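You operate a simulated robot arm through the tools that you are given. There is no shell and no other tool. Be economical: measure what you need, move in short steps, check, and stop when the job is done.

The job below is to be done with a simulated two-armed robot. You get a single attempt, and the scene is never put back.

TASK
Take the 50 mm steel block from the top of the grey workbench and leave it on the top of the two stacked pallets. Fetch the small tin labelled "grease" from the top of the grey workbench and set it on the dark shelf of the rewinder. Put the small grey reel from the top of the grey workbench on the top of the cream cabinet. Put the white cup on the top of the two stacked pallets. Take the blue lamp box on the top of the grey workbench and put it away on the red hood of the print unit. Pick up the fuse carton from the chute end of the packing bench with one hand, pass it to the other hand and put it on the bench beside the taping machine. Do these in any order. Set down upright: steel block, small tin, white cup, fuse carton.

The check looks at the end state, three seconds after you hand in, the way a careful person would. Anything else that was tipped, shoved, dropped, spilled or broken makes it a failure.

THE ROBOT
Two 7-joint arms with two-finger parallel grippers on one trunk, on a base that drives. Base frame: it is fixed to the floor where the robot stands at the start and does not move with it; the origin is under the middle of the robot, x ahead of it, y to its left, z up; the surface under the hand at the start is at about z = 850. Readings come in mm, rad, newtons and seconds.
The left shoulder is at the start at [71, 156, 1230], the right one opposite. Places, roughly: bench beside the taping machine (24x23 cm) [6500, -1360, 840]; blue lamp box [1000, -250, 750]; dark shelf of the rewinder (24x28 cm) [3460, 800, 920]; fuse carton [6750, -250, 1000]; red hood of the print unit (30x24 cm) [3500, 3640, 1360]; small grey reel (7x6x13 cm) [1000, -100, 900]; small tin [1000, 250, 1000]; steel block [1000, 0, 750]; top of the cream cabinet [2700, 2700, 1400]; top of the two stacked pallets [1300, -2100, 300]; white cup (8x8x8 cm) [1000, -200, 900]. Payload 3.91 kg a hand.
The tool frame of a hand sits at the grasp point between the pads (the TCP): z along the fingers, y along the line on which they close. The tips reach 30 mm beyond it. Largest opening 110 mm; finger width 20, thickness 10; the body of the gripper, 48 by 112 mm, starts 55 mm behind the TCP.
Orientation is that of the tool frame in the base frame, as a unit quaternion [x, y, z, w]. With the fingers straight down and closing along the base's y, the tool's x points along the base's -x, its y along +y and its z along -z.

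THE INTERFACE
- The arms move only by the tool drive_tool. It takes "left_plan", "right_plan" or both (then of equal length, played together; a hand with none holds still); each is a list of rows, each a list of 7 numbers: the opening, from 0 (shut) to 1 (fully open), then the shift along the tool's x, y, z in m, then the turn, a rotation vector about the tool's x, y, z in degrees. In form: [[fingers, dx, dy, dz, wx, wy, wz], ...]. A call has 1 to 8 rows; each row shifts and turns the commanded pose from where the row before left it, along the tool's axes as they then stand. Rows are played at 5 a second. More than 50 mm and 0.15 rad between two rows, or a gripper value outside its range, and nothing of the call is played. A pose out of reach is approached as far as the arm can. The call stops where the force on the tool passes 40 N (or 10 N more than at its start, if that is more) or the arm is blocked; 0.2 s more then pass. The fingers move at their own pace (about 108 mm/s each) and stop on an object; they squeeze with about 43 N. The grip force told is the motor's: it shows also when the fingers shut on nothing. Time passes only in rows, and 0.2 s behind the last, so rows that do not move let the fingers close. The reply holds the time, the measured pose of the TCP, the force on the tool along the base axes, the opening and the grip force, in the units named above and with some noise, with the torque about the TCP (base axes, N m) and any sound that the robot's microphone picked up.
- Cameras (640 x 400 px; columns grow to the right, rows downward): "scene" is now at [140.5, 0.7, 1464.5]; the picture's right is [0.00, -1.00, 0.00], its down [-0.52, -0.00, -0.85] and it looks along [0.85, 0.00, -0.52] (base axes); focal length 292 px, centre (320, 200). "left" rides on the left gripper at [72, -17, -103] in its tool frame; the picture's right is [0.23, 0.97, 0.00], its down [-0.76, 0.18, -0.62] and it looks along [-0.61, 0.14, 0.78] (tool axes); focal length 222 px, centre (320, 200). "right" rides on the right gripper at [72, 17, -103] in its tool frame; the picture's right is [-0.23, 0.97, 0.00], its down [-0.76, -0.18, -0.62] and it looks along [-0.61, -0.14, 0.78] (tool axes); focal length 222 px, centre (320, 200). There is no depth. A picture from a camera that has moved, and an enlarged one, comes with that camera's place and axes in the base frame and with its lens.
- grab_frame(camera): a new picture of that camera. No time passes.
- move_column(by): slides the trunk up (or, below 0, down) by that many mm; the arms and the scene camera ride with it, the base frame stays. It gives what a move gives, with no picture.
- base_move(legs): drives the robot by 1 to 6 legs, each [ahead, left, turn to the left] in mm, mm and rad, along the robot's own axes; the way and the turn of a leg run together, so that a leg with both is an arc; at most 1500 mm and 3.142 rad a leg. The arms and the cameras ride along, it lands a little off, and it stops where it bumps. It gives what a move gives.
- pan_tilt(pan, tilt): turns the head with the scene camera to pan (to the left, within 1.501 rad either way) and tilt (down, from -0.506 to 1.204), counted from straight ahead of the robot. It gives what a move gives.
- close_up(camera, box): a new picture of the part [left, top, right, bottom] of that camera's present view, enlarged. No time passes.
- finish_job(): hands the job in; it is judged then, once.

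Work in short steps. Places have to be worked out from the pictures, the camera data and where the tool is seen: move nearer, look again, correct. Check each grasp and each placing, and mend what went wrong. You have 196 turns and 176 pictures in all, those below and enlarged ones among them. Open the grippers and draw the arms clear of the work before you hand the job in, unless the task says otherwise.

The tools are called after ">>>" by a JSON object that holds its "op" and its "data". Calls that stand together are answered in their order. drive_tool: Moves the arms, as the interface text tells. Its arguments: {"type":"object","properties":{"left_plan":{"type":"array"},"right_plan":{"type":"array"}},"required":[]} The other tools are called the same way: move_column (by) slides the trunk up or down; base_move (legs) drives the base; pan_tilt (pan, tilt) turns the head that bears the scene camera; grab_frame (camera) takes a picture; close_up (camera, box) takes an enlarged picture of a part of a camera's view; finish_job () hands the job in.

At the start:

```text
time: 0.0
left_position: [600.6, 223.9, 1101.9]
left_tcp_rot: [0.0, 1.0, 0.001, 0.0]
left_force: [0.6, -0.3, 0.0]
left_ft_torque: [-0.01, 0.02, 0.05]
left_width: 110.0
left_finger_force: 0.0
right_position: [779.8, -405.2, 1171.0]
right_tcp_rot: [0.0, 1.0, 0.0, 0.0]
right_force: [-0.2, -0.5, -0.5]
right_ft_torque: [0.0, -0.02, -0.02]
right_width: 109.9
right_finger_force: 0.0
trunk travel left (down, up): [-675.0, 265.0]
robot x, y, heading: [-1.9, -1.1, 0.0]
head pan, tilt: [0.002, 0.545]
```

scene: 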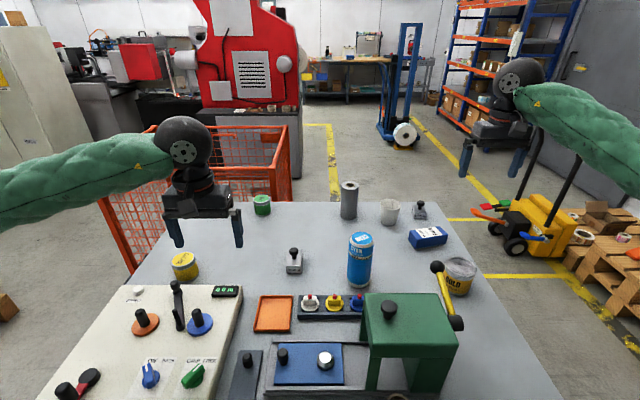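
right: 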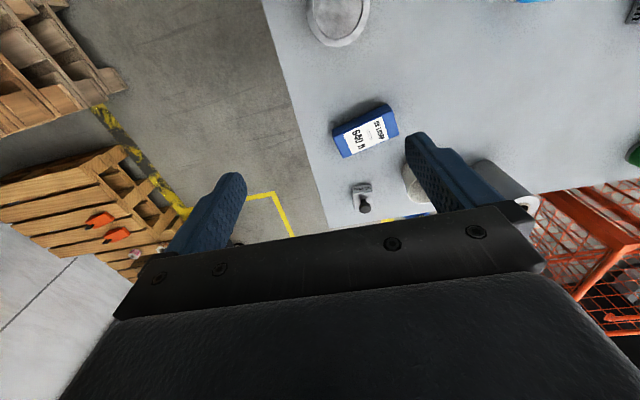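
left: 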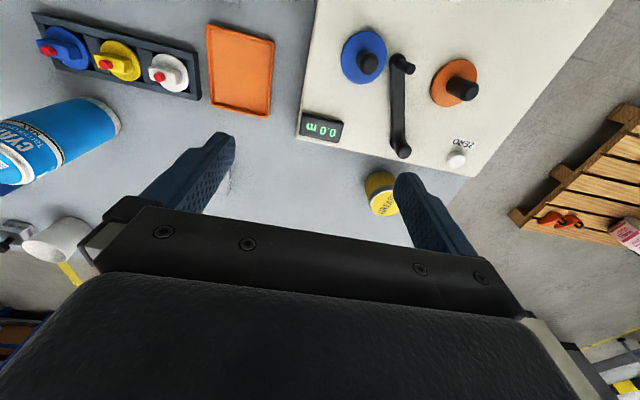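

I start with enlarged views of the bench to identify the objects.

>>> {"op": "close_up", "data": {"camera": "scene", "box": [230, 170, 480, 326]}}

>>> {"op": "close_up", "data": {"camera": "scene", "box": [130, 180, 330, 305]}}

>>> {"op": "close_up", "data": {"camera": "scene", "box": [0, 0, 320, 200]}}

>>> {"op": "close_up", "data": {"camera": "scene", "box": [320, 0, 640, 200]}}

```text
2.56 times, centred on (355, 248) of scene
camera zoom: at [140.5, 0.7, 1464.5], right [0.0, -1.0, 0.0], down [-0.52, 0.0, -0.85], along [0.85, 0.0, -0.52], focal length 748 px, centre (230, 77)
```

zoom: 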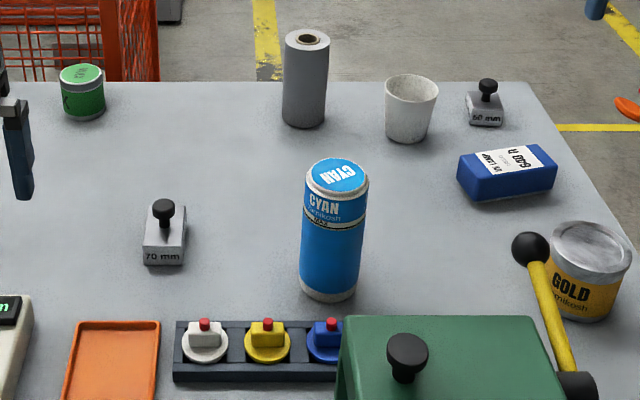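

```text
3.20 times, centred on (230, 242) of scene
camera zoom: at [140.5, 0.7, 1464.5], right [0.0, -1.0, 0.0], down [-0.52, 0.0, -0.85], along [0.85, 0.0, -0.52], focal length 935 px, centre (608, 64)
```

zoom: 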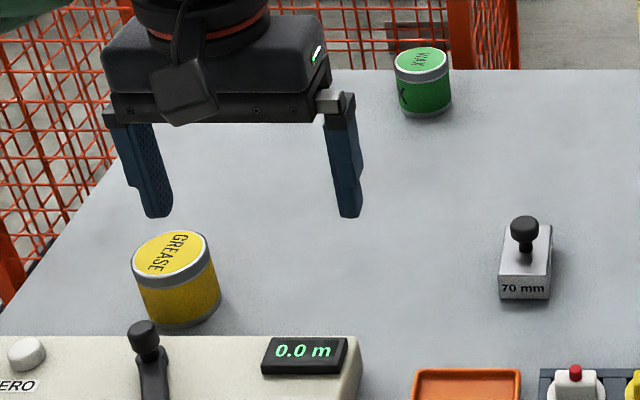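

```text
2.00 times, centred on (160, 100) of scene
camera zoom: at [140.5, 0.7, 1464.5], right [0.0, -1.0, 0.0], down [-0.52, 0.0, -0.85], along [0.85, 0.0, -0.52], focal length 584 px, centre (640, 400)
```

zoom: 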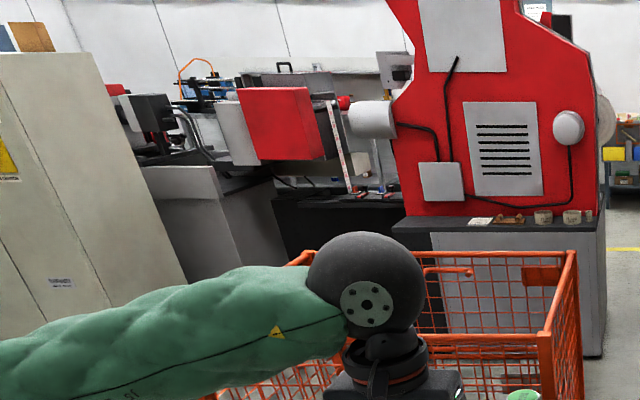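

```text
2.00 times, centred on (480, 100) of scene
camera zoom: at [140.5, 0.7, 1464.5], right [0.0, -1.0, 0.0], down [-0.52, 0.0, -0.85], along [0.85, 0.0, -0.52], focal length 584 px, centre (0, 400)
```

zoom: 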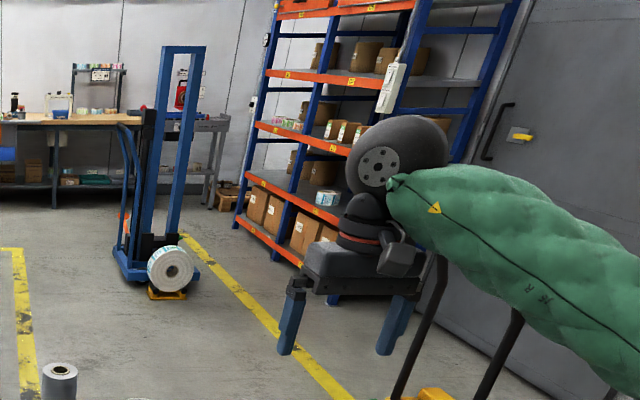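

The far right block may read 50 or 60 mm; I enlarge it, and the bench's near edge too.

>>> {"op": "close_up", "data": {"camera": "scene", "box": [400, 192, 440, 226]}}

>>> {"op": "pan_tilt", "data": {"pan": 0, "tilt": 1.1}}

>>> {"op": "grab_frame", "data": {"camera": "scene"}}

>>> {"op": "pan_tilt", "data": {"pan": -1.0, "tilt": 0.545}}

>>> {"op": "grab_frame", "data": {"camera": "scene"}}

```text
11.76 times, centred on (420, 209) of scene
camera zoom: at [140.5, 0.7, 1464.5], right [0.0, -1.0, 0.0], down [-0.52, 0.0, -0.85], along [0.85, 0.0, -0.52], focal length 3438 px, centre (-856, 94)
```

zoom: 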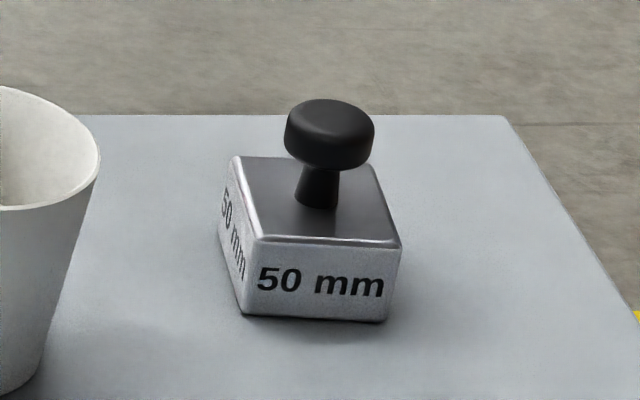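

```text
time: 1.0
left_position: [600.0, 224.1, 1102.3]
left_tcp_rot: [0.0, 1.0, 0.0, 0.0]
left_force: [-0.2, 0.0, -1.0]
left_ft_torque: [0.03, 0.0, -0.03]
left_width: 109.9
left_finger_force: 0.1
right_position: [780.3, -404.5, 1169.3]
right_tcp_rot: [0.0, 1.0, 0.0, 0.0]
right_force: [-0.4, 0.5, -0.1]
right_ft_torque: [0.02, 0.0, 0.03]
right_width: 110.2
right_finger_force: 0.0
trunk travel left (down, up): [-675.0, 265.0]
robot x, y, heading: [3.5, -1.5, 0.002]
head pan, tilt: [0.0, 1.1]
```

```text
167 pictures are left
camera scene: at [113.8, 0.7, 1421.0], right [0.0, -1.0, 0.0], down [-0.89, 0.0, -0.45], along [0.45, 0.0, -0.89], focal length 292 px, centre (320, 200)
```

scene: 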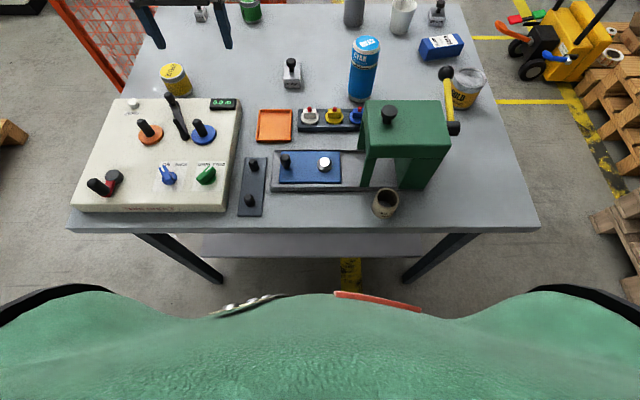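

```text
time: 2.2
left_position: [600.4, 225.2, 1102.8]
left_tcp_rot: [0.0, 1.0, 0.001, 0.001]
left_force: [0.7, 0.1, 0.2]
left_ft_torque: [0.02, 0.01, 0.01]
left_width: 110.1
left_finger_force: 0.0
right_position: [780.3, -405.2, 1170.7]
right_tcp_rot: [0.001, 1.0, 0.0, 0.0]
right_force: [-1.0, 0.1, -0.7]
right_ft_torque: [-0.01, 0.0, -0.02]
right_width: 109.9
right_finger_force: 0.0
trunk travel left (down, up): [-675.0, 265.0]
robot x, y, heading: [-2.2, -1.3, -0.002]
head pan, tilt: [-1.0, 0.545]
```

```text
166 pictures are left
camera scene: at [99.3, -75.0, 1464.5], right [-0.84, -0.54, 0.0], down [-0.28, 0.44, -0.85], along [0.46, -0.72, -0.52], focal length 292 px, centre (320, 200)
```

scene: 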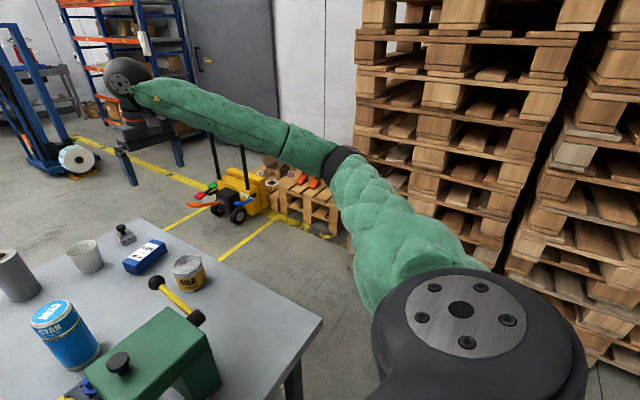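

The far block is the 50 mm one, and the yellow tin is grease. I raise the column a bit and drive around to the bench's right side, facing it.

>>> {"op": "move_column", "data": {"by": 100}}

>>> {"op": "base_move", "data": {"legs": [[0, -1000, 0], [0, 0, 1.571], [0, -850, 0]]}}

>>> {"op": "pan_tilt", "data": {"pan": 0, "tilt": 0.85}}

>>> {"op": "grab_frame", "data": {"camera": "scene"}}

>>> {"op": "grab_frame", "data": {"camera": "right"}}

```text
time: 3.6
left_position: [601.7, 223.9, 1201.6]
left_tcp_rot: [-0.001, 1.0, 0.0, -0.001]
left_force: [0.6, -0.1, 0.1]
left_ft_torque: [0.02, -0.03, 0.03]
left_width: 109.8
left_finger_force: 0.2
right_position: [781.7, -406.2, 1269.7]
right_tcp_rot: [-0.001, 1.0, 0.0, -0.001]
right_force: [-0.6, -0.1, -0.5]
right_ft_torque: [-0.02, 0.02, -0.02]
right_width: 109.9
right_finger_force: 0.1
trunk travel left (down, up): [-775.0, 165.0]
robot x, y, heading: [1.9, -0.9, -0.001]
head pan, tilt: [-1.0, 0.545]
```

```text
time: 7.7
left_position: [653.4, -466.4, 1211.6]
left_tcp_rot: [-0.221, 0.967, 0.126, -0.008]
left_force: [2.2, 0.4, -2.5]
left_ft_torque: [-0.01, 0.25, 0.07]
left_width: 110.0
left_finger_force: 0.1
right_position: [978.3, -1212.2, 1185.0]
right_tcp_rot: [-0.037, 0.998, 0.055, 0.017]
right_force: [4.1, 7.5, -0.6]
right_ft_torque: [-0.57, 0.23, 0.08]
right_width: 109.9
right_finger_force: 0.1
trunk travel left (down, up): [-775.0, 165.0]
robot x, y, heading: [99.3, -810.5, 0.274]
head pan, tilt: [-1.0, 0.545]
stopped in leg 1: the robot was blocked; the commanded pose is now the measured one
```

```text
time: 8.9
left_position: [648.5, -470.0, 1212.8]
left_tcp_rot: [-0.219, 0.968, 0.123, -0.005]
left_force: [0.0, 0.6, -0.1]
left_ft_torque: [-0.02, -0.02, 0.0]
left_width: 109.9
left_finger_force: 0.0
right_position: [985.5, -1202.6, 1188.2]
right_tcp_rot: [-0.045, 0.997, 0.054, 0.013]
right_force: [0.0, -0.3, 0.7]
right_ft_torque: [0.0, -0.02, 0.03]
right_width: 109.9
right_finger_force: 0.0
trunk travel left (down, up): [-775.0, 165.0]
robot x, y, heading: [103.2, -811.9, 0.279]
head pan, tilt: [0.0, 0.85]
```

```text
165 pictures are left
camera scene: at [180.1, -619.7, 1545.0], right [0.27, -0.96, 0.11], down [-0.7, -0.27, -0.66], along [0.66, 0.11, -0.75], focal length 292 px, centre (320, 200)
```

scene: 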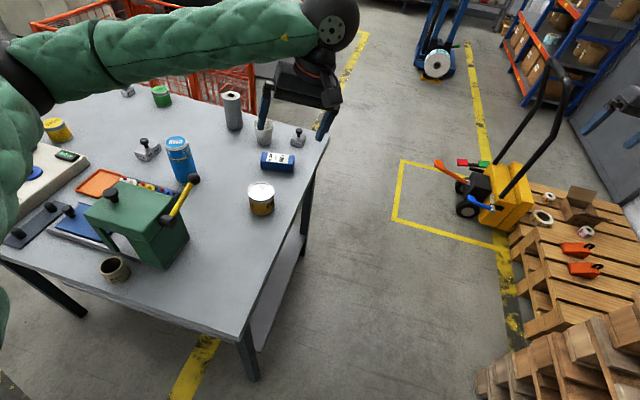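

```text
164 pictures are left
camera right: at [910.0, -1203.8, 1290.2], right [0.13, 0.98, 0.11], down [0.76, -0.17, 0.62], along [0.63, 0.0, -0.77], focal length 222 px, centre (320, 200)
```

right: 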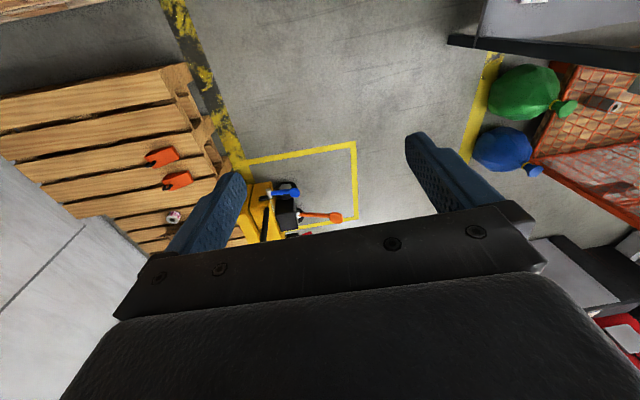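

The robot was blocked, leaning against something on the right (probably the tall pallet stack). I look there before moving.

>>> {"op": "pan_tilt", "data": {"pan": -1.4, "tilt": 0.5}}

>>> {"op": "grab_frame", "data": {"camera": "scene"}}

```text
time: 10.5
left_position: [647.2, -469.8, 1213.0]
left_tcp_rot: [-0.219, 0.968, 0.122, -0.005]
left_force: [-0.1, 0.2, 0.4]
left_ft_torque: [0.01, 0.01, 0.01]
left_width: 110.0
left_finger_force: 0.1
right_position: [985.8, -1201.4, 1187.8]
right_tcp_rot: [-0.047, 0.997, 0.053, 0.014]
right_force: [0.2, -0.8, 0.5]
right_ft_torque: [0.01, 0.0, 0.03]
right_width: 110.1
right_finger_force: 0.0
trunk travel left (down, up): [-775.0, 165.0]
robot x, y, heading: [104.3, -813.8, 0.284]
head pan, tilt: [-1.4, 0.499]
```

```text
163 pictures are left
camera scene: at [143.7, -719.8, 1584.2], right [-0.9, -0.44, 0.02], down [-0.18, 0.34, -0.92], along [0.4, -0.83, -0.38], focal length 292 px, centre (320, 200)
```

scene: 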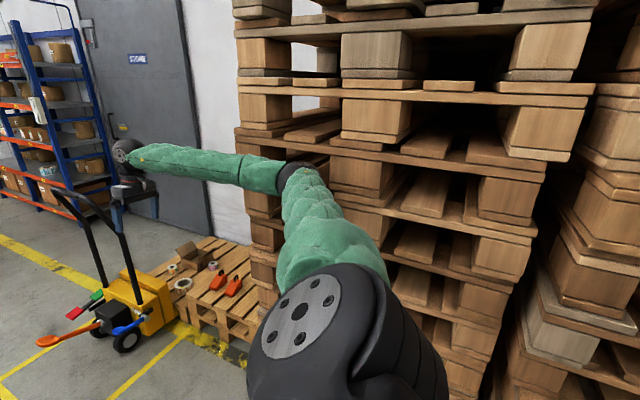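

The right elbow pressed against the tall stack. I back straight away from it (+y).

>>> {"op": "base_move", "data": {"legs": [[40, 130, 0]]}}

>>> {"op": "grab_frame", "data": {"camera": "scene"}}

```text
time: 11.1
left_position: [726.3, -612.7, 1193.0]
left_tcp_rot: [-0.293, 0.937, 0.191, -0.018]
left_force: [15.1, -8.5, -5.1]
left_ft_torque: [0.82, 1.18, 0.4]
left_width: 109.8
left_finger_force: 0.0
right_position: [1070.7, -1262.6, 1024.1]
right_tcp_rot: [-0.009, 0.989, 0.144, -0.023]
right_force: [7.9, -10.2, -6.1]
right_ft_torque: [0.91, 0.6, 0.17]
right_width: 110.2
right_finger_force: 0.0
trunk travel left (down, up): [-775.0, 165.0]
robot x, y, heading: [123.2, -798.0, 0.344]
head pan, tilt: [-1.4, 0.499]
stopped in leg 1: the robot was blocked; the commanded pose is now the measured one
```

```text
162 pictures are left
camera scene: at [182.4, -770.0, 1579.0], right [-0.87, -0.49, 0.01], down [-0.22, 0.37, -0.9], along [0.44, -0.79, -0.43], focal length 292 px, centre (320, 200)
```

scene: 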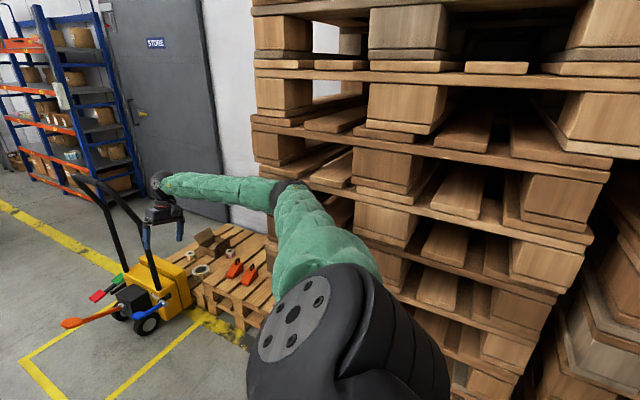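

Blocked again; I check what touches: the elbow, and the bench side on the left.

>>> {"op": "close_up", "data": {"camera": "scene", "box": [200, 140, 440, 290]}}

>>> {"op": "pan_tilt", "data": {"pan": 0.5, "tilt": 1.1}}

>>> {"op": "grab_frame", "data": {"camera": "scene"}}

```text
2.67 times, centred on (320, 215) of scene
camera zoom: at [182.4, -770.0, 1579.0], right [-0.87, -0.49, 0.01], down [-0.22, 0.37, -0.9], along [0.44, -0.79, -0.43], focal length 779 px, centre (320, 160)
```

zoom: 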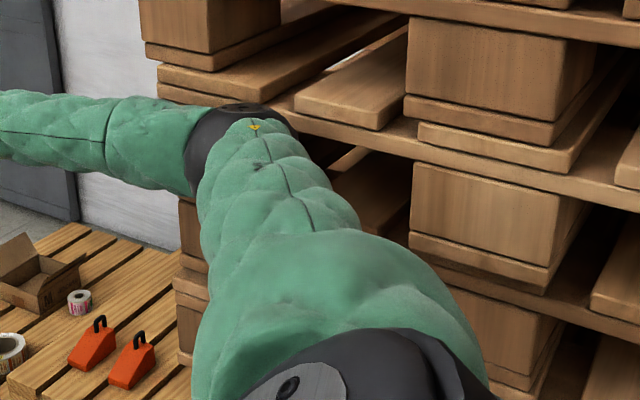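

```text
time: 13.0
left_position: [733.1, -516.5, 1195.0]
left_tcp_rot: [-0.323, 0.927, 0.188, -0.029]
left_force: [-0.9, 0.6, -0.5]
left_ft_torque: [0.0, -0.07, -0.04]
left_width: 109.8
left_finger_force: 0.2
right_position: [1165.8, -1158.6, 1038.4]
right_tcp_rot: [-0.119, 0.984, 0.134, -0.018]
right_force: [1.0, -1.7, 0.1]
right_ft_torque: [0.11, 0.06, 0.01]
right_width: 110.0
right_finger_force: 0.0
trunk travel left (down, up): [-775.0, 165.0]
robot x, y, heading: [162.5, -780.0, 0.451]
head pan, tilt: [0.499, 1.1]
```

```text
160 pictures are left
camera scene: at [241.5, -685.9, 1519.8], right [0.81, -0.58, 0.01], down [-0.52, -0.73, -0.44], along [0.27, 0.35, -0.9], focal length 292 px, centre (320, 200)
```

scene: 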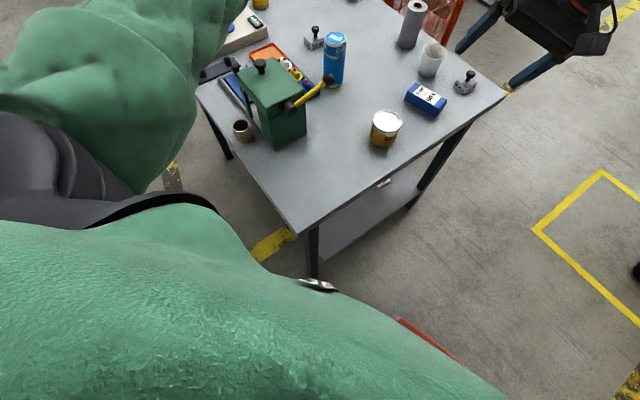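

The robot relaxed and is free of the stack; bench unmoved. Turning left swings the elbow further away from the stack, so I turn to face +y.

>>> {"op": "base_move", "data": {"legs": [[0, 0, 0.3]]}}

>>> {"op": "pan_tilt", "data": {"pan": -1.4, "tilt": 0.6}}

>>> {"op": "grab_frame", "data": {"camera": "scene"}}

```text
time: 14.0
left_position: [697.0, -515.3, 1199.6]
left_tcp_rot: [-0.343, 0.92, 0.187, -0.03]
left_force: [-0.3, -1.0, 0.4]
left_ft_torque: [-0.02, -0.03, -0.02]
left_width: 110.0
left_finger_force: 0.1
right_position: [1157.7, -1135.8, 1041.1]
right_tcp_rot: [-0.139, 0.981, 0.135, -0.018]
right_force: [-0.5, -0.6, 0.4]
right_ft_torque: [-0.05, -0.02, 0.04]
right_width: 110.2
right_finger_force: 0.0
trunk travel left (down, up): [-775.0, 165.0]
robot x, y, heading: [137.8, -795.0, 0.486]
head pan, tilt: [0.499, 1.1]
stopped in leg 1: the robot was blocked; the commanded pose is now the measured one
```

```text
time: 15.8
left_position: [698.6, -514.8, 1195.5]
left_tcp_rot: [-0.342, 0.921, 0.186, -0.031]
left_force: [-0.3, -0.3, 0.3]
left_ft_torque: [0.0, -0.02, 0.0]
left_width: 110.2
left_finger_force: 0.1
right_position: [1157.4, -1138.9, 1037.8]
right_tcp_rot: [-0.137, 0.981, 0.133, -0.02]
right_force: [-0.7, 0.4, -0.8]
right_ft_torque: [0.0, 0.02, 0.02]
right_width: 110.0
right_finger_force: 0.1
trunk travel left (down, up): [-775.0, 165.0]
robot x, y, heading: [141.4, -794.5, 0.491]
head pan, tilt: [-1.4, 0.6]
```

```text
159 pictures are left
camera scene: at [234.2, -826.2, 1560.4], right [-0.79, -0.61, 0.01], down [-0.34, 0.44, -0.83], along [0.51, -0.66, -0.56], focal length 292 px, centre (320, 200)
```

scene: 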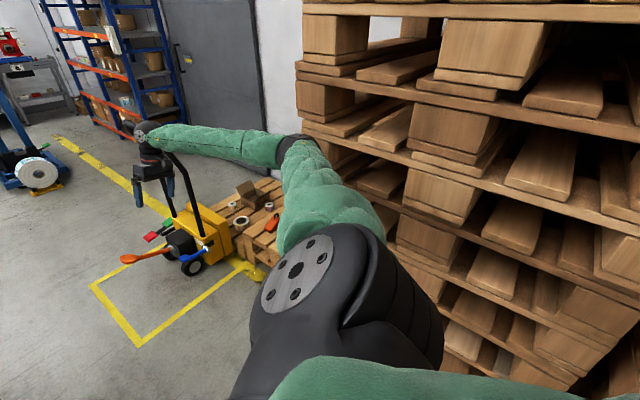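

The base's left side likely sits against the bench leg while the right arm was bent outward. First I pull the right hand in front of the body (bringing the elbow in) and straighten it.

>>> {"op": "drive_tool", "data": {"right_plan": [[1, 0.008, 0.045, -0.006, 1.9, 0, 0], [1, 0.008, 0.045, -0.006, 1.9, 0, 0], [1, 0.008, 0.045, -0.006, 1.9, 0, 0], [1, 0.008, 0.045, -0.006, 1.9, 0, 0], [1, 0.008, 0.045, -0.006, 1.9, 0, 0], [1, 0.008, 0.045, -0.006, 1.9, 0, 0], [1, 0.008, 0.045, -0.006, 1.9, 0, 0], [1, 0.008, 0.045, -0.006, 1.9, 0, 0]]}}

>>> {"op": "grab_frame", "data": {"camera": "scene"}}

```text
time: 17.6
left_position: [704.2, -530.4, 1195.8]
left_tcp_rot: [-0.339, 0.921, 0.192, -0.031]
left_force: [-0.2, 0.1, -0.1]
left_ft_torque: [-0.03, 0.01, 0.04]
left_width: 110.0
left_finger_force: 0.1
right_position: [1005.5, -837.6, 1136.3]
right_tcp_rot: [-0.135, 0.991, 0.008, -0.003]
right_force: [0.1, 0.0, 0.1]
right_ft_torque: [0.0, 0.03, 0.0]
right_width: 110.0
right_finger_force: 0.0
trunk travel left (down, up): [-775.0, 165.0]
robot x, y, heading: [141.1, -796.6, 0.481]
head pan, tilt: [-1.4, 0.6]
```

```text
158 pictures are left
camera scene: at [238.5, -842.3, 1559.5], right [-0.79, -0.61, 0.0], down [-0.34, 0.45, -0.83], along [0.5, -0.66, -0.56], focal length 292 px, centre (320, 200)
```

scene: 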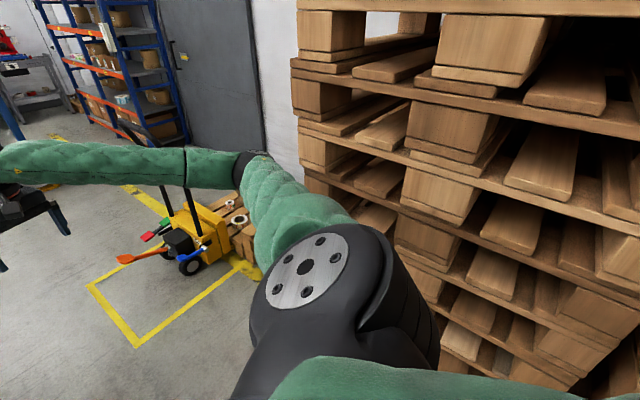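

The elbow is now clear of the stack. I retry a turn to the left in place.

>>> {"op": "base_move", "data": {"legs": [[0, 0, 0.25]]}}

```text
time: 18.9
left_position: [618.1, -396.3, 1197.7]
left_tcp_rot: [-0.453, 0.87, 0.186, -0.054]
left_force: [0.4, -0.3, 0.6]
left_ft_torque: [-0.01, -0.03, -0.03]
left_width: 110.2
left_finger_force: 0.0
right_position: [986.3, -618.1, 1134.9]
right_tcp_rot: [-0.26, 0.965, 0.008, -0.003]
right_force: [-0.2, 0.1, 0.6]
right_ft_torque: [-0.02, -0.01, 0.0]
right_width: 110.2
right_finger_force: 0.1
trunk travel left (down, up): [-775.0, 165.0]
robot x, y, heading: [138.4, -794.9, 0.74]
head pan, tilt: [-1.4, 0.6]
```

Free now. I finish the turn to face +y, and then back off slightly and strafe to the right.

>>> {"op": "base_move", "data": {"legs": [[0, 0, 0.83], [-60, 0, 0], [0, -350, 0]]}}

>>> {"op": "pan_tilt", "data": {"pan": 0, "tilt": 0.85}}

>>> {"op": "grab_frame", "data": {"camera": "scene"}}

```text
time: 23.9
left_position: [516.9, -231.3, 1196.7]
left_tcp_rot: [0.767, -0.611, -0.149, 0.125]
left_force: [0.8, 0.8, 0.0]
left_ft_torque: [-0.01, 0.0, -0.02]
left_width: 110.0
left_finger_force: 0.1
right_position: [929.0, -107.5, 1135.7]
right_tcp_rot: [-0.628, 0.778, 0.006, -0.006]
right_force: [0.5, 0.5, 0.6]
right_ft_torque: [0.03, 0.01, -0.02]
right_width: 110.1
right_finger_force: 0.1
trunk travel left (down, up): [-775.0, 165.0]
robot x, y, heading: [492.5, -855.3, 1.571]
head pan, tilt: [-1.4, 0.6]
```

```text
time: 25.4
left_position: [516.5, -230.4, 1198.4]
left_tcp_rot: [0.767, -0.611, -0.148, 0.125]
left_force: [-0.5, -0.2, 0.4]
left_ft_torque: [0.02, 0.0, -0.01]
left_width: 109.9
left_finger_force: 0.0
right_position: [928.6, -108.4, 1136.8]
right_tcp_rot: [-0.628, 0.778, 0.006, -0.006]
right_force: [0.1, -0.1, -0.4]
right_ft_torque: [-0.01, -0.02, -0.01]
right_width: 110.0
right_finger_force: 0.0
trunk travel left (down, up): [-775.0, 165.0]
robot x, y, heading: [486.1, -855.7, 1.567]
head pan, tilt: [0.0, 0.85]
```

```text
157 pictures are left
camera scene: at [489.7, -725.1, 1538.6], right [1.0, 0.0, 0.0], down [0.0, -0.75, -0.66], along [0.0, 0.66, -0.75], focal length 292 px, centre (320, 200)
```

scene: 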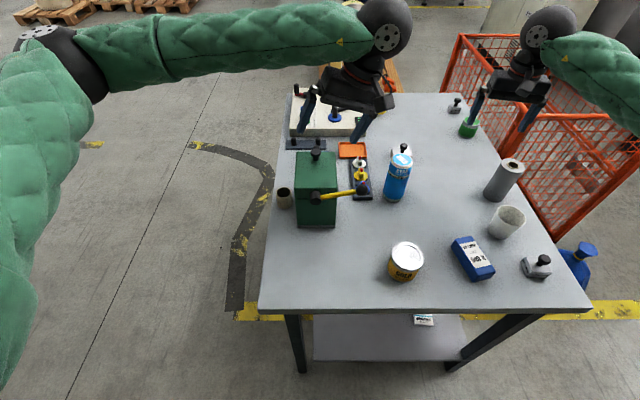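

Good. I strafe on to about x=960 and back off to y≈-1000.

>>> {"op": "base_move", "data": {"legs": [[0, -320, 0], [-130, -150, 0]]}}

>>> {"op": "pan_tilt", "data": {"pan": 0, "tilt": 0.75}}

>>> {"op": "grab_frame", "data": {"camera": "scene"}}

```text
time: 28.8
left_position: [983.6, -360.8, 1197.3]
left_tcp_rot: [0.768, -0.61, -0.148, 0.125]
left_force: [0.3, -0.5, 0.7]
left_ft_torque: [0.03, 0.02, -0.02]
left_width: 110.0
left_finger_force: 0.1
right_position: [1395.1, -235.7, 1137.6]
right_tcp_rot: [-0.63, 0.776, 0.006, -0.006]
right_force: [0.8, -0.1, 0.6]
right_ft_torque: [0.03, 0.02, 0.04]
right_width: 109.9
right_finger_force: 0.1
trunk travel left (down, up): [-775.0, 165.0]
robot x, y, heading: [958.4, -988.0, 1.575]
head pan, tilt: [0.0, 0.85]
```

```text
time: 29.4
left_position: [984.1, -360.8, 1197.7]
left_tcp_rot: [0.768, -0.611, -0.149, 0.125]
left_force: [0.9, 0.1, -0.2]
left_ft_torque: [0.01, 0.03, 0.0]
left_width: 110.2
left_finger_force: 0.2
right_position: [1395.8, -236.3, 1134.8]
right_tcp_rot: [-0.63, 0.776, 0.007, -0.006]
right_force: [-1.0, -0.3, -0.4]
right_ft_torque: [0.0, -0.01, 0.03]
right_width: 110.1
right_finger_force: 0.0
trunk travel left (down, up): [-775.0, 165.0]
robot x, y, heading: [960.0, -984.8, 1.576]
head pan, tilt: [0.0, 0.75]
```

```text
156 pictures are left
camera scene: at [960.1, -851.2, 1546.7], right [1.0, 0.0, 0.0], down [0.0, -0.68, -0.73], along [0.0, 0.73, -0.68], focal length 292 px, centre (320, 200)
```

scene: 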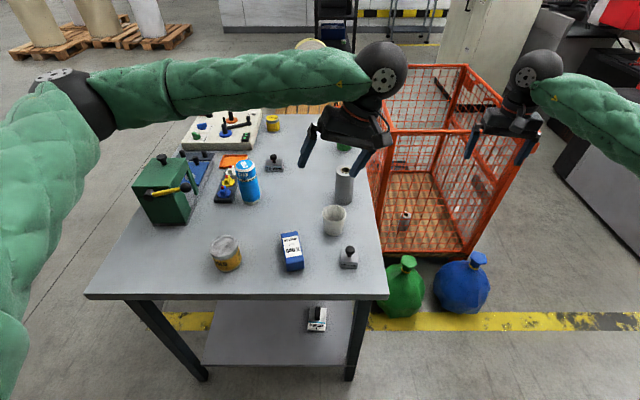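

The left hand hovers over the pick zone with a tilt. I straighten both hands, shift the left aside to the left and start bringing the right over the block at about (1040,-373).

>>> {"op": "drive_tool", "data": {"left_plan": [[1, 0, 0, 0, 5.6, 0.5, 3.2], [1, 0, 0, 0, 5.6, 0.5, 3.2], [1, 0, 0, 0, 5.6, 0.5, 3.2], [1, 0, 0, 0, 5.6, 0.5, 3.2], [1, 0.01, 0.045, -0.01, 0, 0, 0], [1, 0.01, 0.045, -0.01, 0, 0, 0], [1, 0.01, 0.045, -0.01, 0, 0, 0], [1, 0.01, 0.045, -0.01, 0, 0, 0]], "right_plan": [[1, 0, 0, 0, 0, 0, -5.9], [1, 0, 0, 0, 0, 0, -5.9], [1, 0.018, 0.045, 0, 0, 0, 0], [1, 0.018, 0.045, 0, 0, 0, 0], [1, 0.018, 0.045, 0, 0, 0, 0], [1, 0.018, 0.045, 0, 0, 0, 0], [1, 0.018, 0.045, 0, 0, 0, 0], [1, 0.018, 0.045, 0, 0, 0, 0]]}}

>>> {"op": "grab_frame", "data": {"camera": "right"}}

>>> {"op": "close_up", "data": {"camera": "scene", "box": [200, 150, 400, 275]}}

```text
time: 31.2
left_position: [799.6, -403.7, 1238.3]
left_tcp_rot: [-0.707, 0.707, -0.001, 0.001]
left_force: [0.9, -0.1, 0.8]
left_ft_torque: [0.0, -0.03, -0.01]
left_width: 110.0
left_finger_force: 0.1
right_position: [1123.4, -346.8, 1141.5]
right_tcp_rot: [-0.705, 0.709, 0.007, -0.003]
right_force: [-1.0, -0.2, -0.5]
right_ft_torque: [0.01, -0.06, 0.02]
right_width: 109.9
right_finger_force: 0.1
trunk travel left (down, up): [-775.0, 165.0]
robot x, y, heading: [958.7, -983.1, 1.571]
head pan, tilt: [0.0, 0.75]
```

```text
155 pictures are left
camera right: at [1107.3, -419.4, 1244.6], right [-0.97, 0.23, 0.01], down [0.19, 0.76, 0.62], along [0.13, 0.61, -0.78], focal length 222 px, centre (320, 200)
```

right: 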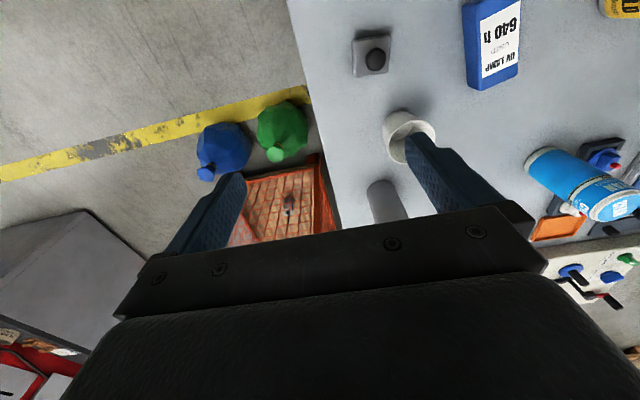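

```text
3.20 times, centred on (300, 212) of scene
camera zoom: at [954.9, -851.5, 1546.8], right [1.0, 0.0, 0.0], down [0.0, -0.68, -0.73], along [0.0, 0.73, -0.68], focal length 935 px, centre (384, 160)
```

zoom: 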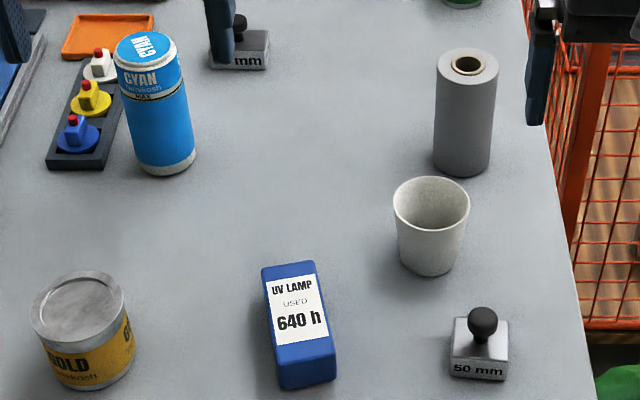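

Two views agree on the block at (1040,-366). I move the right hand above it and descend partway, then check.

>>> {"op": "drive_tool", "data": {"right_plan": [[1, 0.0095, 0.0415, 0, 0, 0, 0], [1, 0.0095, 0.0415, 0, 0, 0, 0], [1, 0, 0, 0.045, 0, 0, 0], [1, 0, 0, 0.045, 0, 0, 0], [1, 0, 0, 0.045, 0, 0, 0], [1, 0, 0, 0.045, 0, 0, 0]]}}

>>> {"op": "grab_frame", "data": {"camera": "right"}}

>>> {"op": "close_up", "data": {"camera": "scene", "box": [260, 180, 420, 280]}}

```text
time: 32.6
left_position: [802.4, -401.1, 1237.3]
left_tcp_rot: [0.708, -0.707, 0.001, 0.0]
left_force: [0.4, 1.0, -0.9]
left_ft_torque: [-0.01, 0.0, 0.01]
left_width: 110.1
left_finger_force: 0.1
right_position: [1037.9, -362.6, 962.6]
right_tcp_rot: [-0.706, 0.708, 0.007, -0.006]
right_force: [-0.6, 0.2, 0.4]
right_ft_torque: [-0.03, 0.01, 0.01]
right_width: 110.2
right_finger_force: 0.0
trunk travel left (down, up): [-775.0, 165.0]
robot x, y, heading: [960.1, -991.2, 1.575]
head pan, tilt: [0.0, 0.75]
```

```text
153 pictures are left
camera right: at [1022.3, -435.1, 1066.3], right [-0.97, 0.23, 0.02], down [0.19, 0.76, 0.62], along [0.13, 0.61, -0.78], focal length 222 px, centre (320, 200)
```

right: 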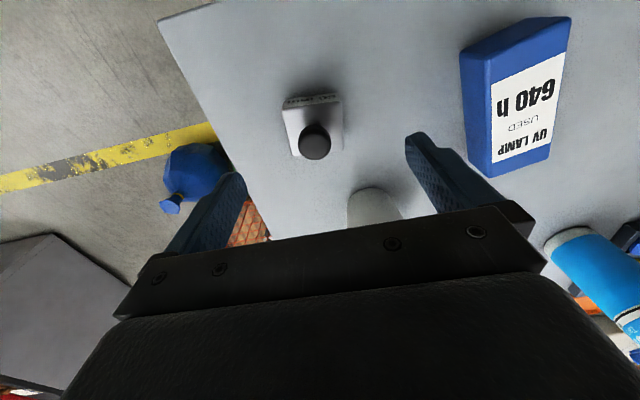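

```text
4.00 times, centred on (340, 230) of scene
camera zoom: at [959.6, -849.8, 1546.7], right [1.0, 0.0, 0.0], down [0.0, -0.68, -0.73], along [0.0, 0.73, -0.68], focal length 1169 px, centre (240, 80)
```

zoom: 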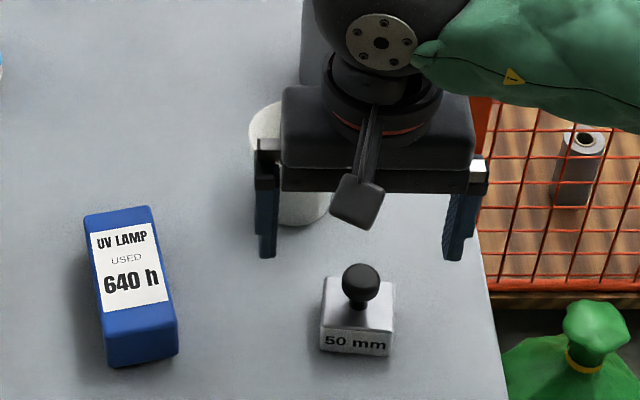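

Block centred at about (1041,-367) between the fingers; I descend to z≈888 and close.

>>> {"op": "drive_tool", "data": {"right_plan": [[1, 0.004, -0.003, 0.038, 0, 0, 0], [1, 0, 0, 0.036, 0, 0, 0], [0.2, 0, 0, 0, 0, 0, 0], [0.2, 0, 0, 0, 0, 0, 0], [0.2, 0, 0, 0, 0, 0, 0], [0.2, 0, 0, 0, 0, 0, 0]]}}

>>> {"op": "close_up", "data": {"camera": "scene", "box": [260, 180, 420, 280]}}

```text
time: 34.0
left_position: [802.0, -401.8, 1237.5]
left_tcp_rot: [0.708, -0.706, 0.001, 0.0]
left_force: [0.4, -1.2, -0.2]
left_ft_torque: [-0.01, 0.02, -0.03]
left_width: 109.9
left_finger_force: 0.1
right_position: [1040.8, -367.3, 890.4]
right_tcp_rot: [-0.706, 0.708, 0.007, -0.005]
right_force: [0.3, -1.0, 1.0]
right_ft_torque: [0.04, -0.11, -0.05]
right_width: 49.8
right_finger_force: 43.1
trunk travel left (down, up): [-775.0, 165.0]
robot x, y, heading: [961.4, -983.8, 1.571]
head pan, tilt: [0.0, 0.75]
```

```text
4.00 times, centred on (340, 230) of scene
camera zoom: at [958.8, -850.7, 1546.7], right [1.0, 0.0, 0.0], down [0.0, -0.68, -0.73], along [0.0, 0.73, -0.68], focal length 1169 px, centre (240, 80)
```

zoom: 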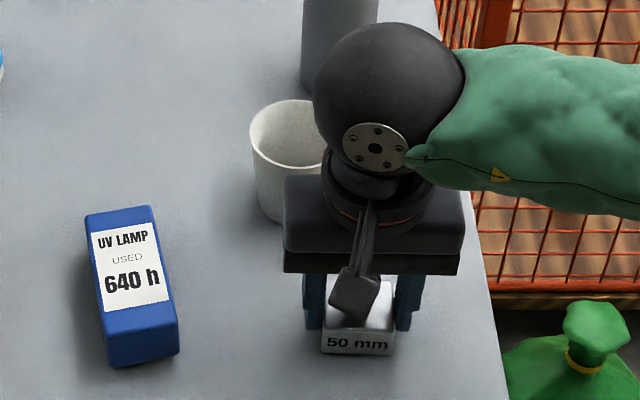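

Block held (49.8 mm). I lift it clear to the right while the left hand moves in over the cup.

>>> {"op": "drive_tool", "data": {"right_plan": [[0.2, 0, 0, -0.045, 0, 0, 0], [0.2, 0, 0, -0.045, 0, 0, 0], [0.2, 0, 0, -0.045, 0, 0, 0], [0.2, 0, 0, -0.045, 0, 0, 0], [0.2, 0.015, -0.047, -0.005, 0, 0, 0], [0.2, 0.015, -0.047, -0.005, 0, 0, 0], [0.2, 0.015, -0.047, -0.005, 0, 0, 0], [0.2, 0.015, -0.047, -0.005, 0, 0, 0]], "left_plan": [[1, 0, 0, 0, 0, 0, 0], [1, 0, 0, 0, 0, 0, 0], [1, 0, 0, 0, 0, 0, 0], [1, 0, 0, 0, 0, 0, 0], [1, -0.02, -0.04, 0, 0, 0, 0], [1, -0.02, -0.04, 0, 0, 0, 0], [1, -0.02, -0.04, 0, 0, 0, 0], [1, -0.02, -0.04, 0, 0, 0, 0]]}}

>>> {"op": "grab_frame", "data": {"camera": "left"}}

>>> {"op": "grab_frame", "data": {"camera": "scene"}}

```text
time: 35.8
left_position: [967.2, -321.8, 1236.3]
left_tcp_rot: [0.708, -0.706, -0.001, 0.001]
left_force: [0.3, -1.8, 0.0]
left_ft_torque: [0.03, 0.02, 0.03]
left_width: 110.0
left_finger_force: 0.1
right_position: [1233.1, -427.0, 1085.7]
right_tcp_rot: [0.707, -0.707, -0.009, 0.006]
right_force: [0.6, -0.2, -2.0]
right_ft_torque: [-0.01, 0.0, 0.02]
right_width: 49.7
right_finger_force: 42.8
trunk travel left (down, up): [-775.0, 165.0]
robot x, y, heading: [959.0, -986.7, 1.576]
head pan, tilt: [0.0, 0.75]
```

```text
150 pictures are left
camera left: at [984.2, -392.5, 1340.0], right [-0.97, -0.23, 0.0], down [-0.18, 0.76, 0.62], along [-0.15, 0.61, -0.78], focal length 222 px, centre (320, 200)
```

left: 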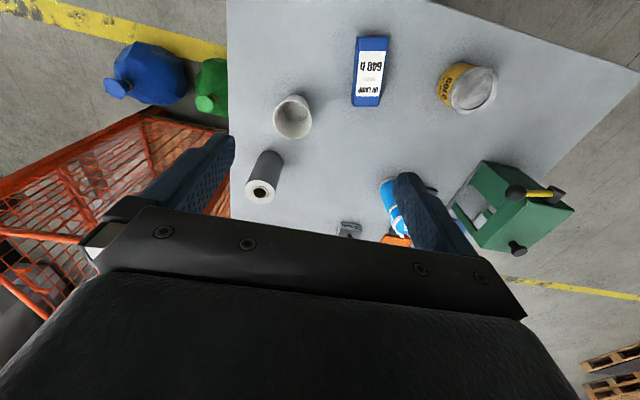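

```text
149 pictures are left
camera scene: at [964.1, -851.2, 1546.6], right [1.0, 0.0, 0.0], down [0.0, -0.68, -0.73], along [-0.01, 0.73, -0.68], focal length 292 px, centre (320, 200)
```

scene: 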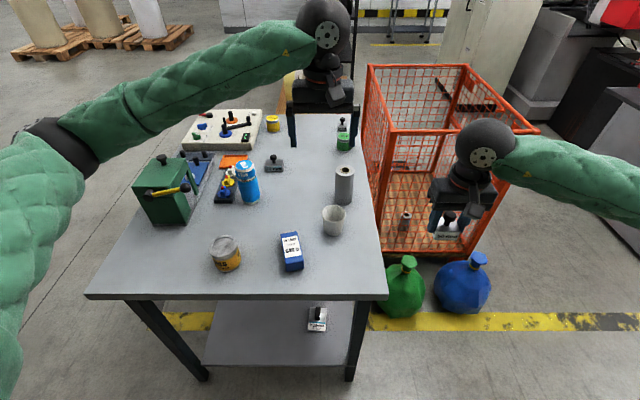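

Cup located at (997,-248) from both cameras. I move the left hand above it and down partway.

>>> {"op": "drive_tool", "data": {"left_plan": [[1, -0.037, -0.015, 0, 0, 0, 0], [1, -0.037, -0.015, 0, 0, 0, 0], [1, 0, 0, 0.048, 0, 0, 0], [1, 0, 0, 0.048, 0, 0, 0], [1, 0, 0, 0.048, 0, 0, 0], [1, 0, 0, 0.048, 0, 0, 0], [1, 0, 0, 0.048, 0, 0, 0]]}}

>>> {"op": "grab_frame", "data": {"camera": "left"}}

>>> {"op": "close_up", "data": {"camera": "scene", "box": [260, 160, 420, 260]}}

```text
time: 37.4
left_position: [994.3, -245.4, 995.8]
left_tcp_rot: [0.708, -0.707, 0.002, 0.0]
left_force: [-0.1, 0.6, 0.3]
left_ft_torque: [0.01, 0.0, 0.0]
left_width: 110.2
left_finger_force: 0.1
right_position: [1231.3, -426.8, 1087.1]
right_tcp_rot: [-0.707, 0.708, 0.007, -0.005]
right_force: [0.4, -0.6, -2.8]
right_ft_torque: [-0.01, -0.01, -0.01]
right_width: 49.6
right_finger_force: 42.8
trunk travel left (down, up): [-775.0, 165.0]
robot x, y, heading: [957.2, -987.3, 1.571]
head pan, tilt: [0.0, 0.75]
```

```text
148 pictures are left
camera left: at [1010.5, -316.4, 1099.4], right [-0.97, -0.23, 0.0], down [-0.18, 0.76, 0.62], along [-0.14, 0.61, -0.78], focal length 222 px, centre (320, 200)
```

left: 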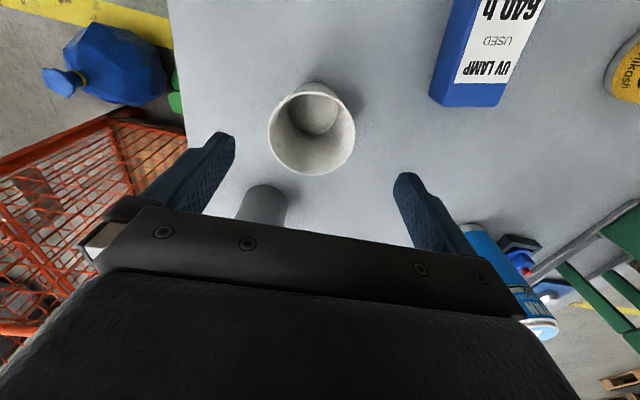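

```text
4.00 times, centred on (340, 210) of scene
camera zoom: at [959.5, -849.5, 1546.6], right [1.0, 0.0, 0.0], down [0.0, -0.68, -0.73], along [0.0, 0.73, -0.68], focal length 1169 px, centre (240, 160)
```

zoom: 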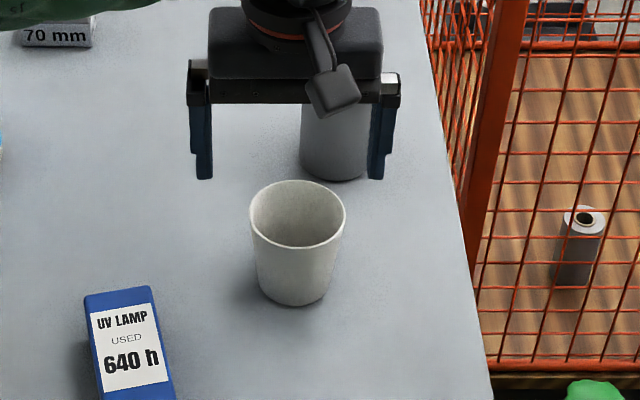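

Cup centre refined to (1001,-247). I descend to z≈896 and close on it.

>>> {"op": "drive_tool", "data": {"left_plan": [[1, 0.002, -0.007, 0.03, 0, 0, 0], [1, 0, 0, 0.035, 0, 0, 0], [1, 0, 0, 0.035, 0, 0, 0], [0.6, 0, 0, 0, 0, 0, 0], [0.5, 0, 0, 0, 0, 0, 0], [0.45, 0, 0, 0, 0, 0, 0], [0.45, 0, 0, 0, 0, 0, 0]]}}

>>> {"op": "close_up", "data": {"camera": "scene", "box": [260, 160, 420, 260]}}

```text
time: 39.0
left_position: [1000.4, -247.7, 897.1]
left_tcp_rot: [0.708, -0.706, 0.001, 0.001]
left_force: [0.2, 0.7, -0.1]
left_ft_torque: [0.0, 0.01, 0.02]
left_width: 67.9
left_finger_force: 42.7
right_position: [1230.2, -427.2, 1087.3]
right_tcp_rot: [-0.707, 0.707, 0.007, -0.005]
right_force: [-0.2, -0.7, -2.7]
right_ft_torque: [-0.01, 0.02, -0.01]
right_width: 49.4
right_finger_force: 42.7
trunk travel left (down, up): [-775.0, 165.0]
robot x, y, heading: [960.8, -983.9, 1.574]
head pan, tilt: [0.0, 0.75]
```

```text
4.00 times, centred on (340, 210) of scene
camera zoom: at [959.1, -850.3, 1546.6], right [1.0, 0.0, 0.0], down [0.0, -0.68, -0.73], along [0.0, 0.73, -0.68], focal length 1169 px, centre (240, 160)
```

zoom: 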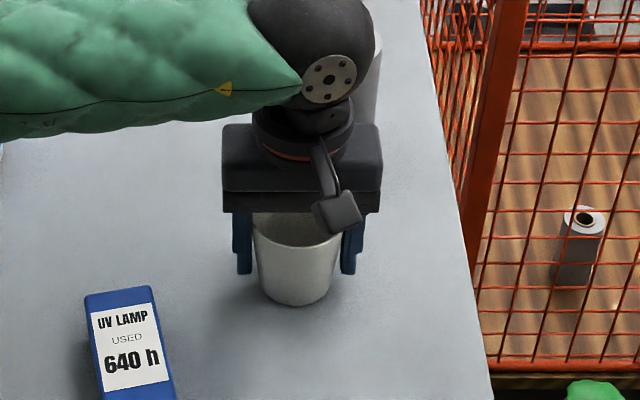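

Cup held. I lift it, tuck both hands closer and look to the right toward the truck and pallets.

>>> {"op": "drive_tool", "data": {"left_plan": [[0.45, 0, 0, -0.045, 0, 0, 0], [0.45, 0, 0, -0.045, 0, 0, 0], [0.45, 0, 0, -0.045, 0, 0, 0], [0.45, 0, 0, -0.045, 0, 0, 0], [0.45, 0, 0, -0.045, 0, 0, 0], [0.45, 0.035, 0.03, 0, 0, 0, 0], [0.45, 0.035, 0.03, 0, 0, 0, 0], [0.45, 0.035, 0.03, 0, 0, 0, 0]], "right_plan": [[0.2, 0, 0, -0.03, 0, 0, 0], [0.2, 0, 0, -0.03, 0, 0, 0], [0.2, 0, 0, 0, 0, 0, 0], [0.2, 0, 0, 0, 0, 0, 0], [0.2, 0, 0, 0, 0, 0, 0], [0.2, 0.02, 0.02, 0, 0, 0, 0], [0.2, 0.02, 0.02, 0, 0, 0, 0], [0.2, 0.02, 0.02, 0, 0, 0, 0]]}}

>>> {"op": "pan_tilt", "data": {"pan": -1.5, "tilt": 0.55}}

>>> {"op": "grab_frame", "data": {"camera": "scene"}}

```text
time: 40.8
left_position: [907.4, -353.2, 1124.4]
left_tcp_rot: [-0.707, 0.707, 0.0, 0.0]
left_force: [-0.9, -0.6, 0.3]
left_ft_torque: [-0.01, -0.04, -0.01]
left_width: 67.9
left_finger_force: 43.2
right_position: [1170.9, -487.1, 1145.9]
right_tcp_rot: [-0.706, 0.708, 0.007, -0.004]
right_force: [-0.3, 0.0, -3.3]
right_ft_torque: [-0.02, -0.04, 0.02]
right_width: 49.4
right_finger_force: 42.9
trunk travel left (down, up): [-775.0, 165.0]
robot x, y, heading: [960.7, -981.5, 1.572]
head pan, tilt: [0.0, 0.75]
```

```text
time: 42.4
left_position: [910.0, -353.1, 1122.3]
left_tcp_rot: [0.708, -0.707, 0.001, 0.0]
left_force: [-0.1, 0.2, 0.0]
left_ft_torque: [-0.01, 0.01, 0.02]
left_width: 67.8
left_finger_force: 43.0
right_position: [1172.6, -485.2, 1145.2]
right_tcp_rot: [-0.707, 0.708, 0.006, -0.006]
right_force: [0.5, 0.1, -2.5]
right_ft_torque: [-0.01, -0.02, 0.02]
right_width: 49.6
right_finger_force: 43.3
trunk travel left (down, up): [-775.0, 165.0]
robot x, y, heading: [959.8, -984.0, 1.576]
head pan, tilt: [-1.499, 0.55]
```

```text
145 pictures are left
camera scene: at [1048.6, -926.5, 1564.1], right [0.07, -1.0, 0.0], down [-0.52, -0.04, -0.85], along [0.85, 0.06, -0.52], focal length 292 px, centre (320, 200)
```

scene: 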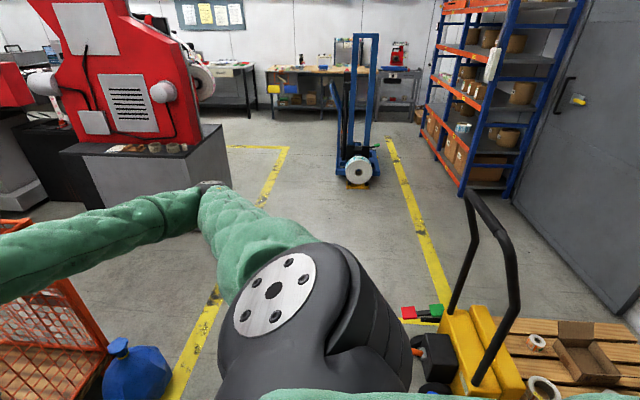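

The truck handle is at roughly (1600–1950,-1350). I raise the column a bit and turn right in place in two steps to face the pallets.

>>> {"op": "move_column", "data": {"by": 120}}

>>> {"op": "base_move", "data": {"legs": [[0, 0, -1.57]]}}

>>> {"op": "pan_tilt", "data": {"pan": -0.9, "tilt": 0.7}}

>>> {"op": "grab_frame", "data": {"camera": "scene"}}

```text
time: 43.9
left_position: [909.5, -352.5, 1241.8]
left_tcp_rot: [0.708, -0.707, 0.001, 0.0]
left_force: [0.4, 0.0, -0.6]
left_ft_torque: [0.0, 0.01, -0.03]
left_width: 67.9
left_finger_force: 43.0
right_position: [1171.4, -485.2, 1265.1]
right_tcp_rot: [0.707, -0.707, -0.007, 0.006]
right_force: [-0.9, -0.6, -2.8]
right_ft_torque: [0.0, 0.05, 0.01]
right_width: 49.6
right_finger_force: 42.6
trunk travel left (down, up): [-895.0, 45.0]
robot x, y, heading: [960.1, -988.2, 1.574]
head pan, tilt: [-1.499, 0.55]
```

```text
time: 48.2
left_position: [1592.4, -940.9, 1241.8]
left_tcp_rot: [0.004, 1.0, 0.0, -0.001]
left_force: [1.2, -1.0, -1.3]
left_ft_torque: [-0.01, 0.0, 0.01]
left_width: 67.8
left_finger_force: 43.0
right_position: [1457.3, -1203.3, 1264.7]
right_tcp_rot: [0.006, 1.0, 0.008, 0.001]
right_force: [0.3, 0.9, -3.2]
right_ft_torque: [-0.02, 0.01, 0.01]
right_width: 49.3
right_finger_force: 43.1
trunk travel left (down, up): [-895.0, 45.0]
robot x, y, heading: [958.4, -983.4, -0.009]
head pan, tilt: [-1.499, 0.55]
```

```text
time: 49.2
left_position: [1591.5, -942.0, 1243.4]
left_tcp_rot: [0.004, 1.0, 0.0, -0.001]
left_force: [0.2, -0.4, -1.7]
left_ft_torque: [-0.01, 0.0, 0.02]
left_width: 67.4
left_finger_force: 43.3
right_position: [1456.7, -1202.6, 1265.2]
right_tcp_rot: [0.007, 1.0, 0.008, 0.0]
right_force: [-0.3, -0.5, -4.0]
right_ft_torque: [0.01, 0.04, 0.01]
right_width: 49.7
right_finger_force: 43.6
trunk travel left (down, up): [-895.0, 45.0]
robot x, y, heading: [957.1, -983.4, -0.006]
head pan, tilt: [-0.901, 0.7]
```

```text
144 pictures are left
camera scene: at [1062.5, -1051.6, 1670.9], right [-0.79, -0.61, 0.0], down [-0.4, 0.51, -0.76], along [0.47, -0.6, -0.64], focal length 292 px, centre (320, 200)
```

scene: 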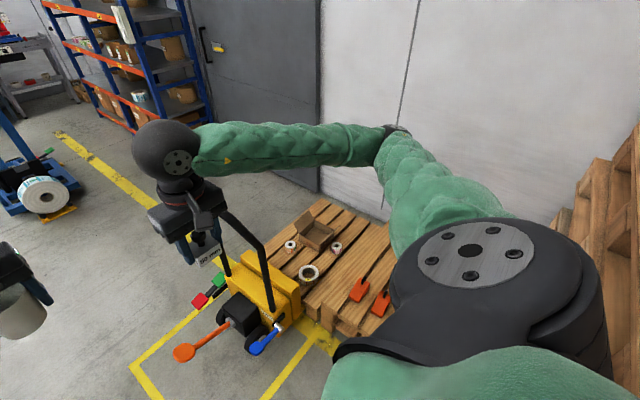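

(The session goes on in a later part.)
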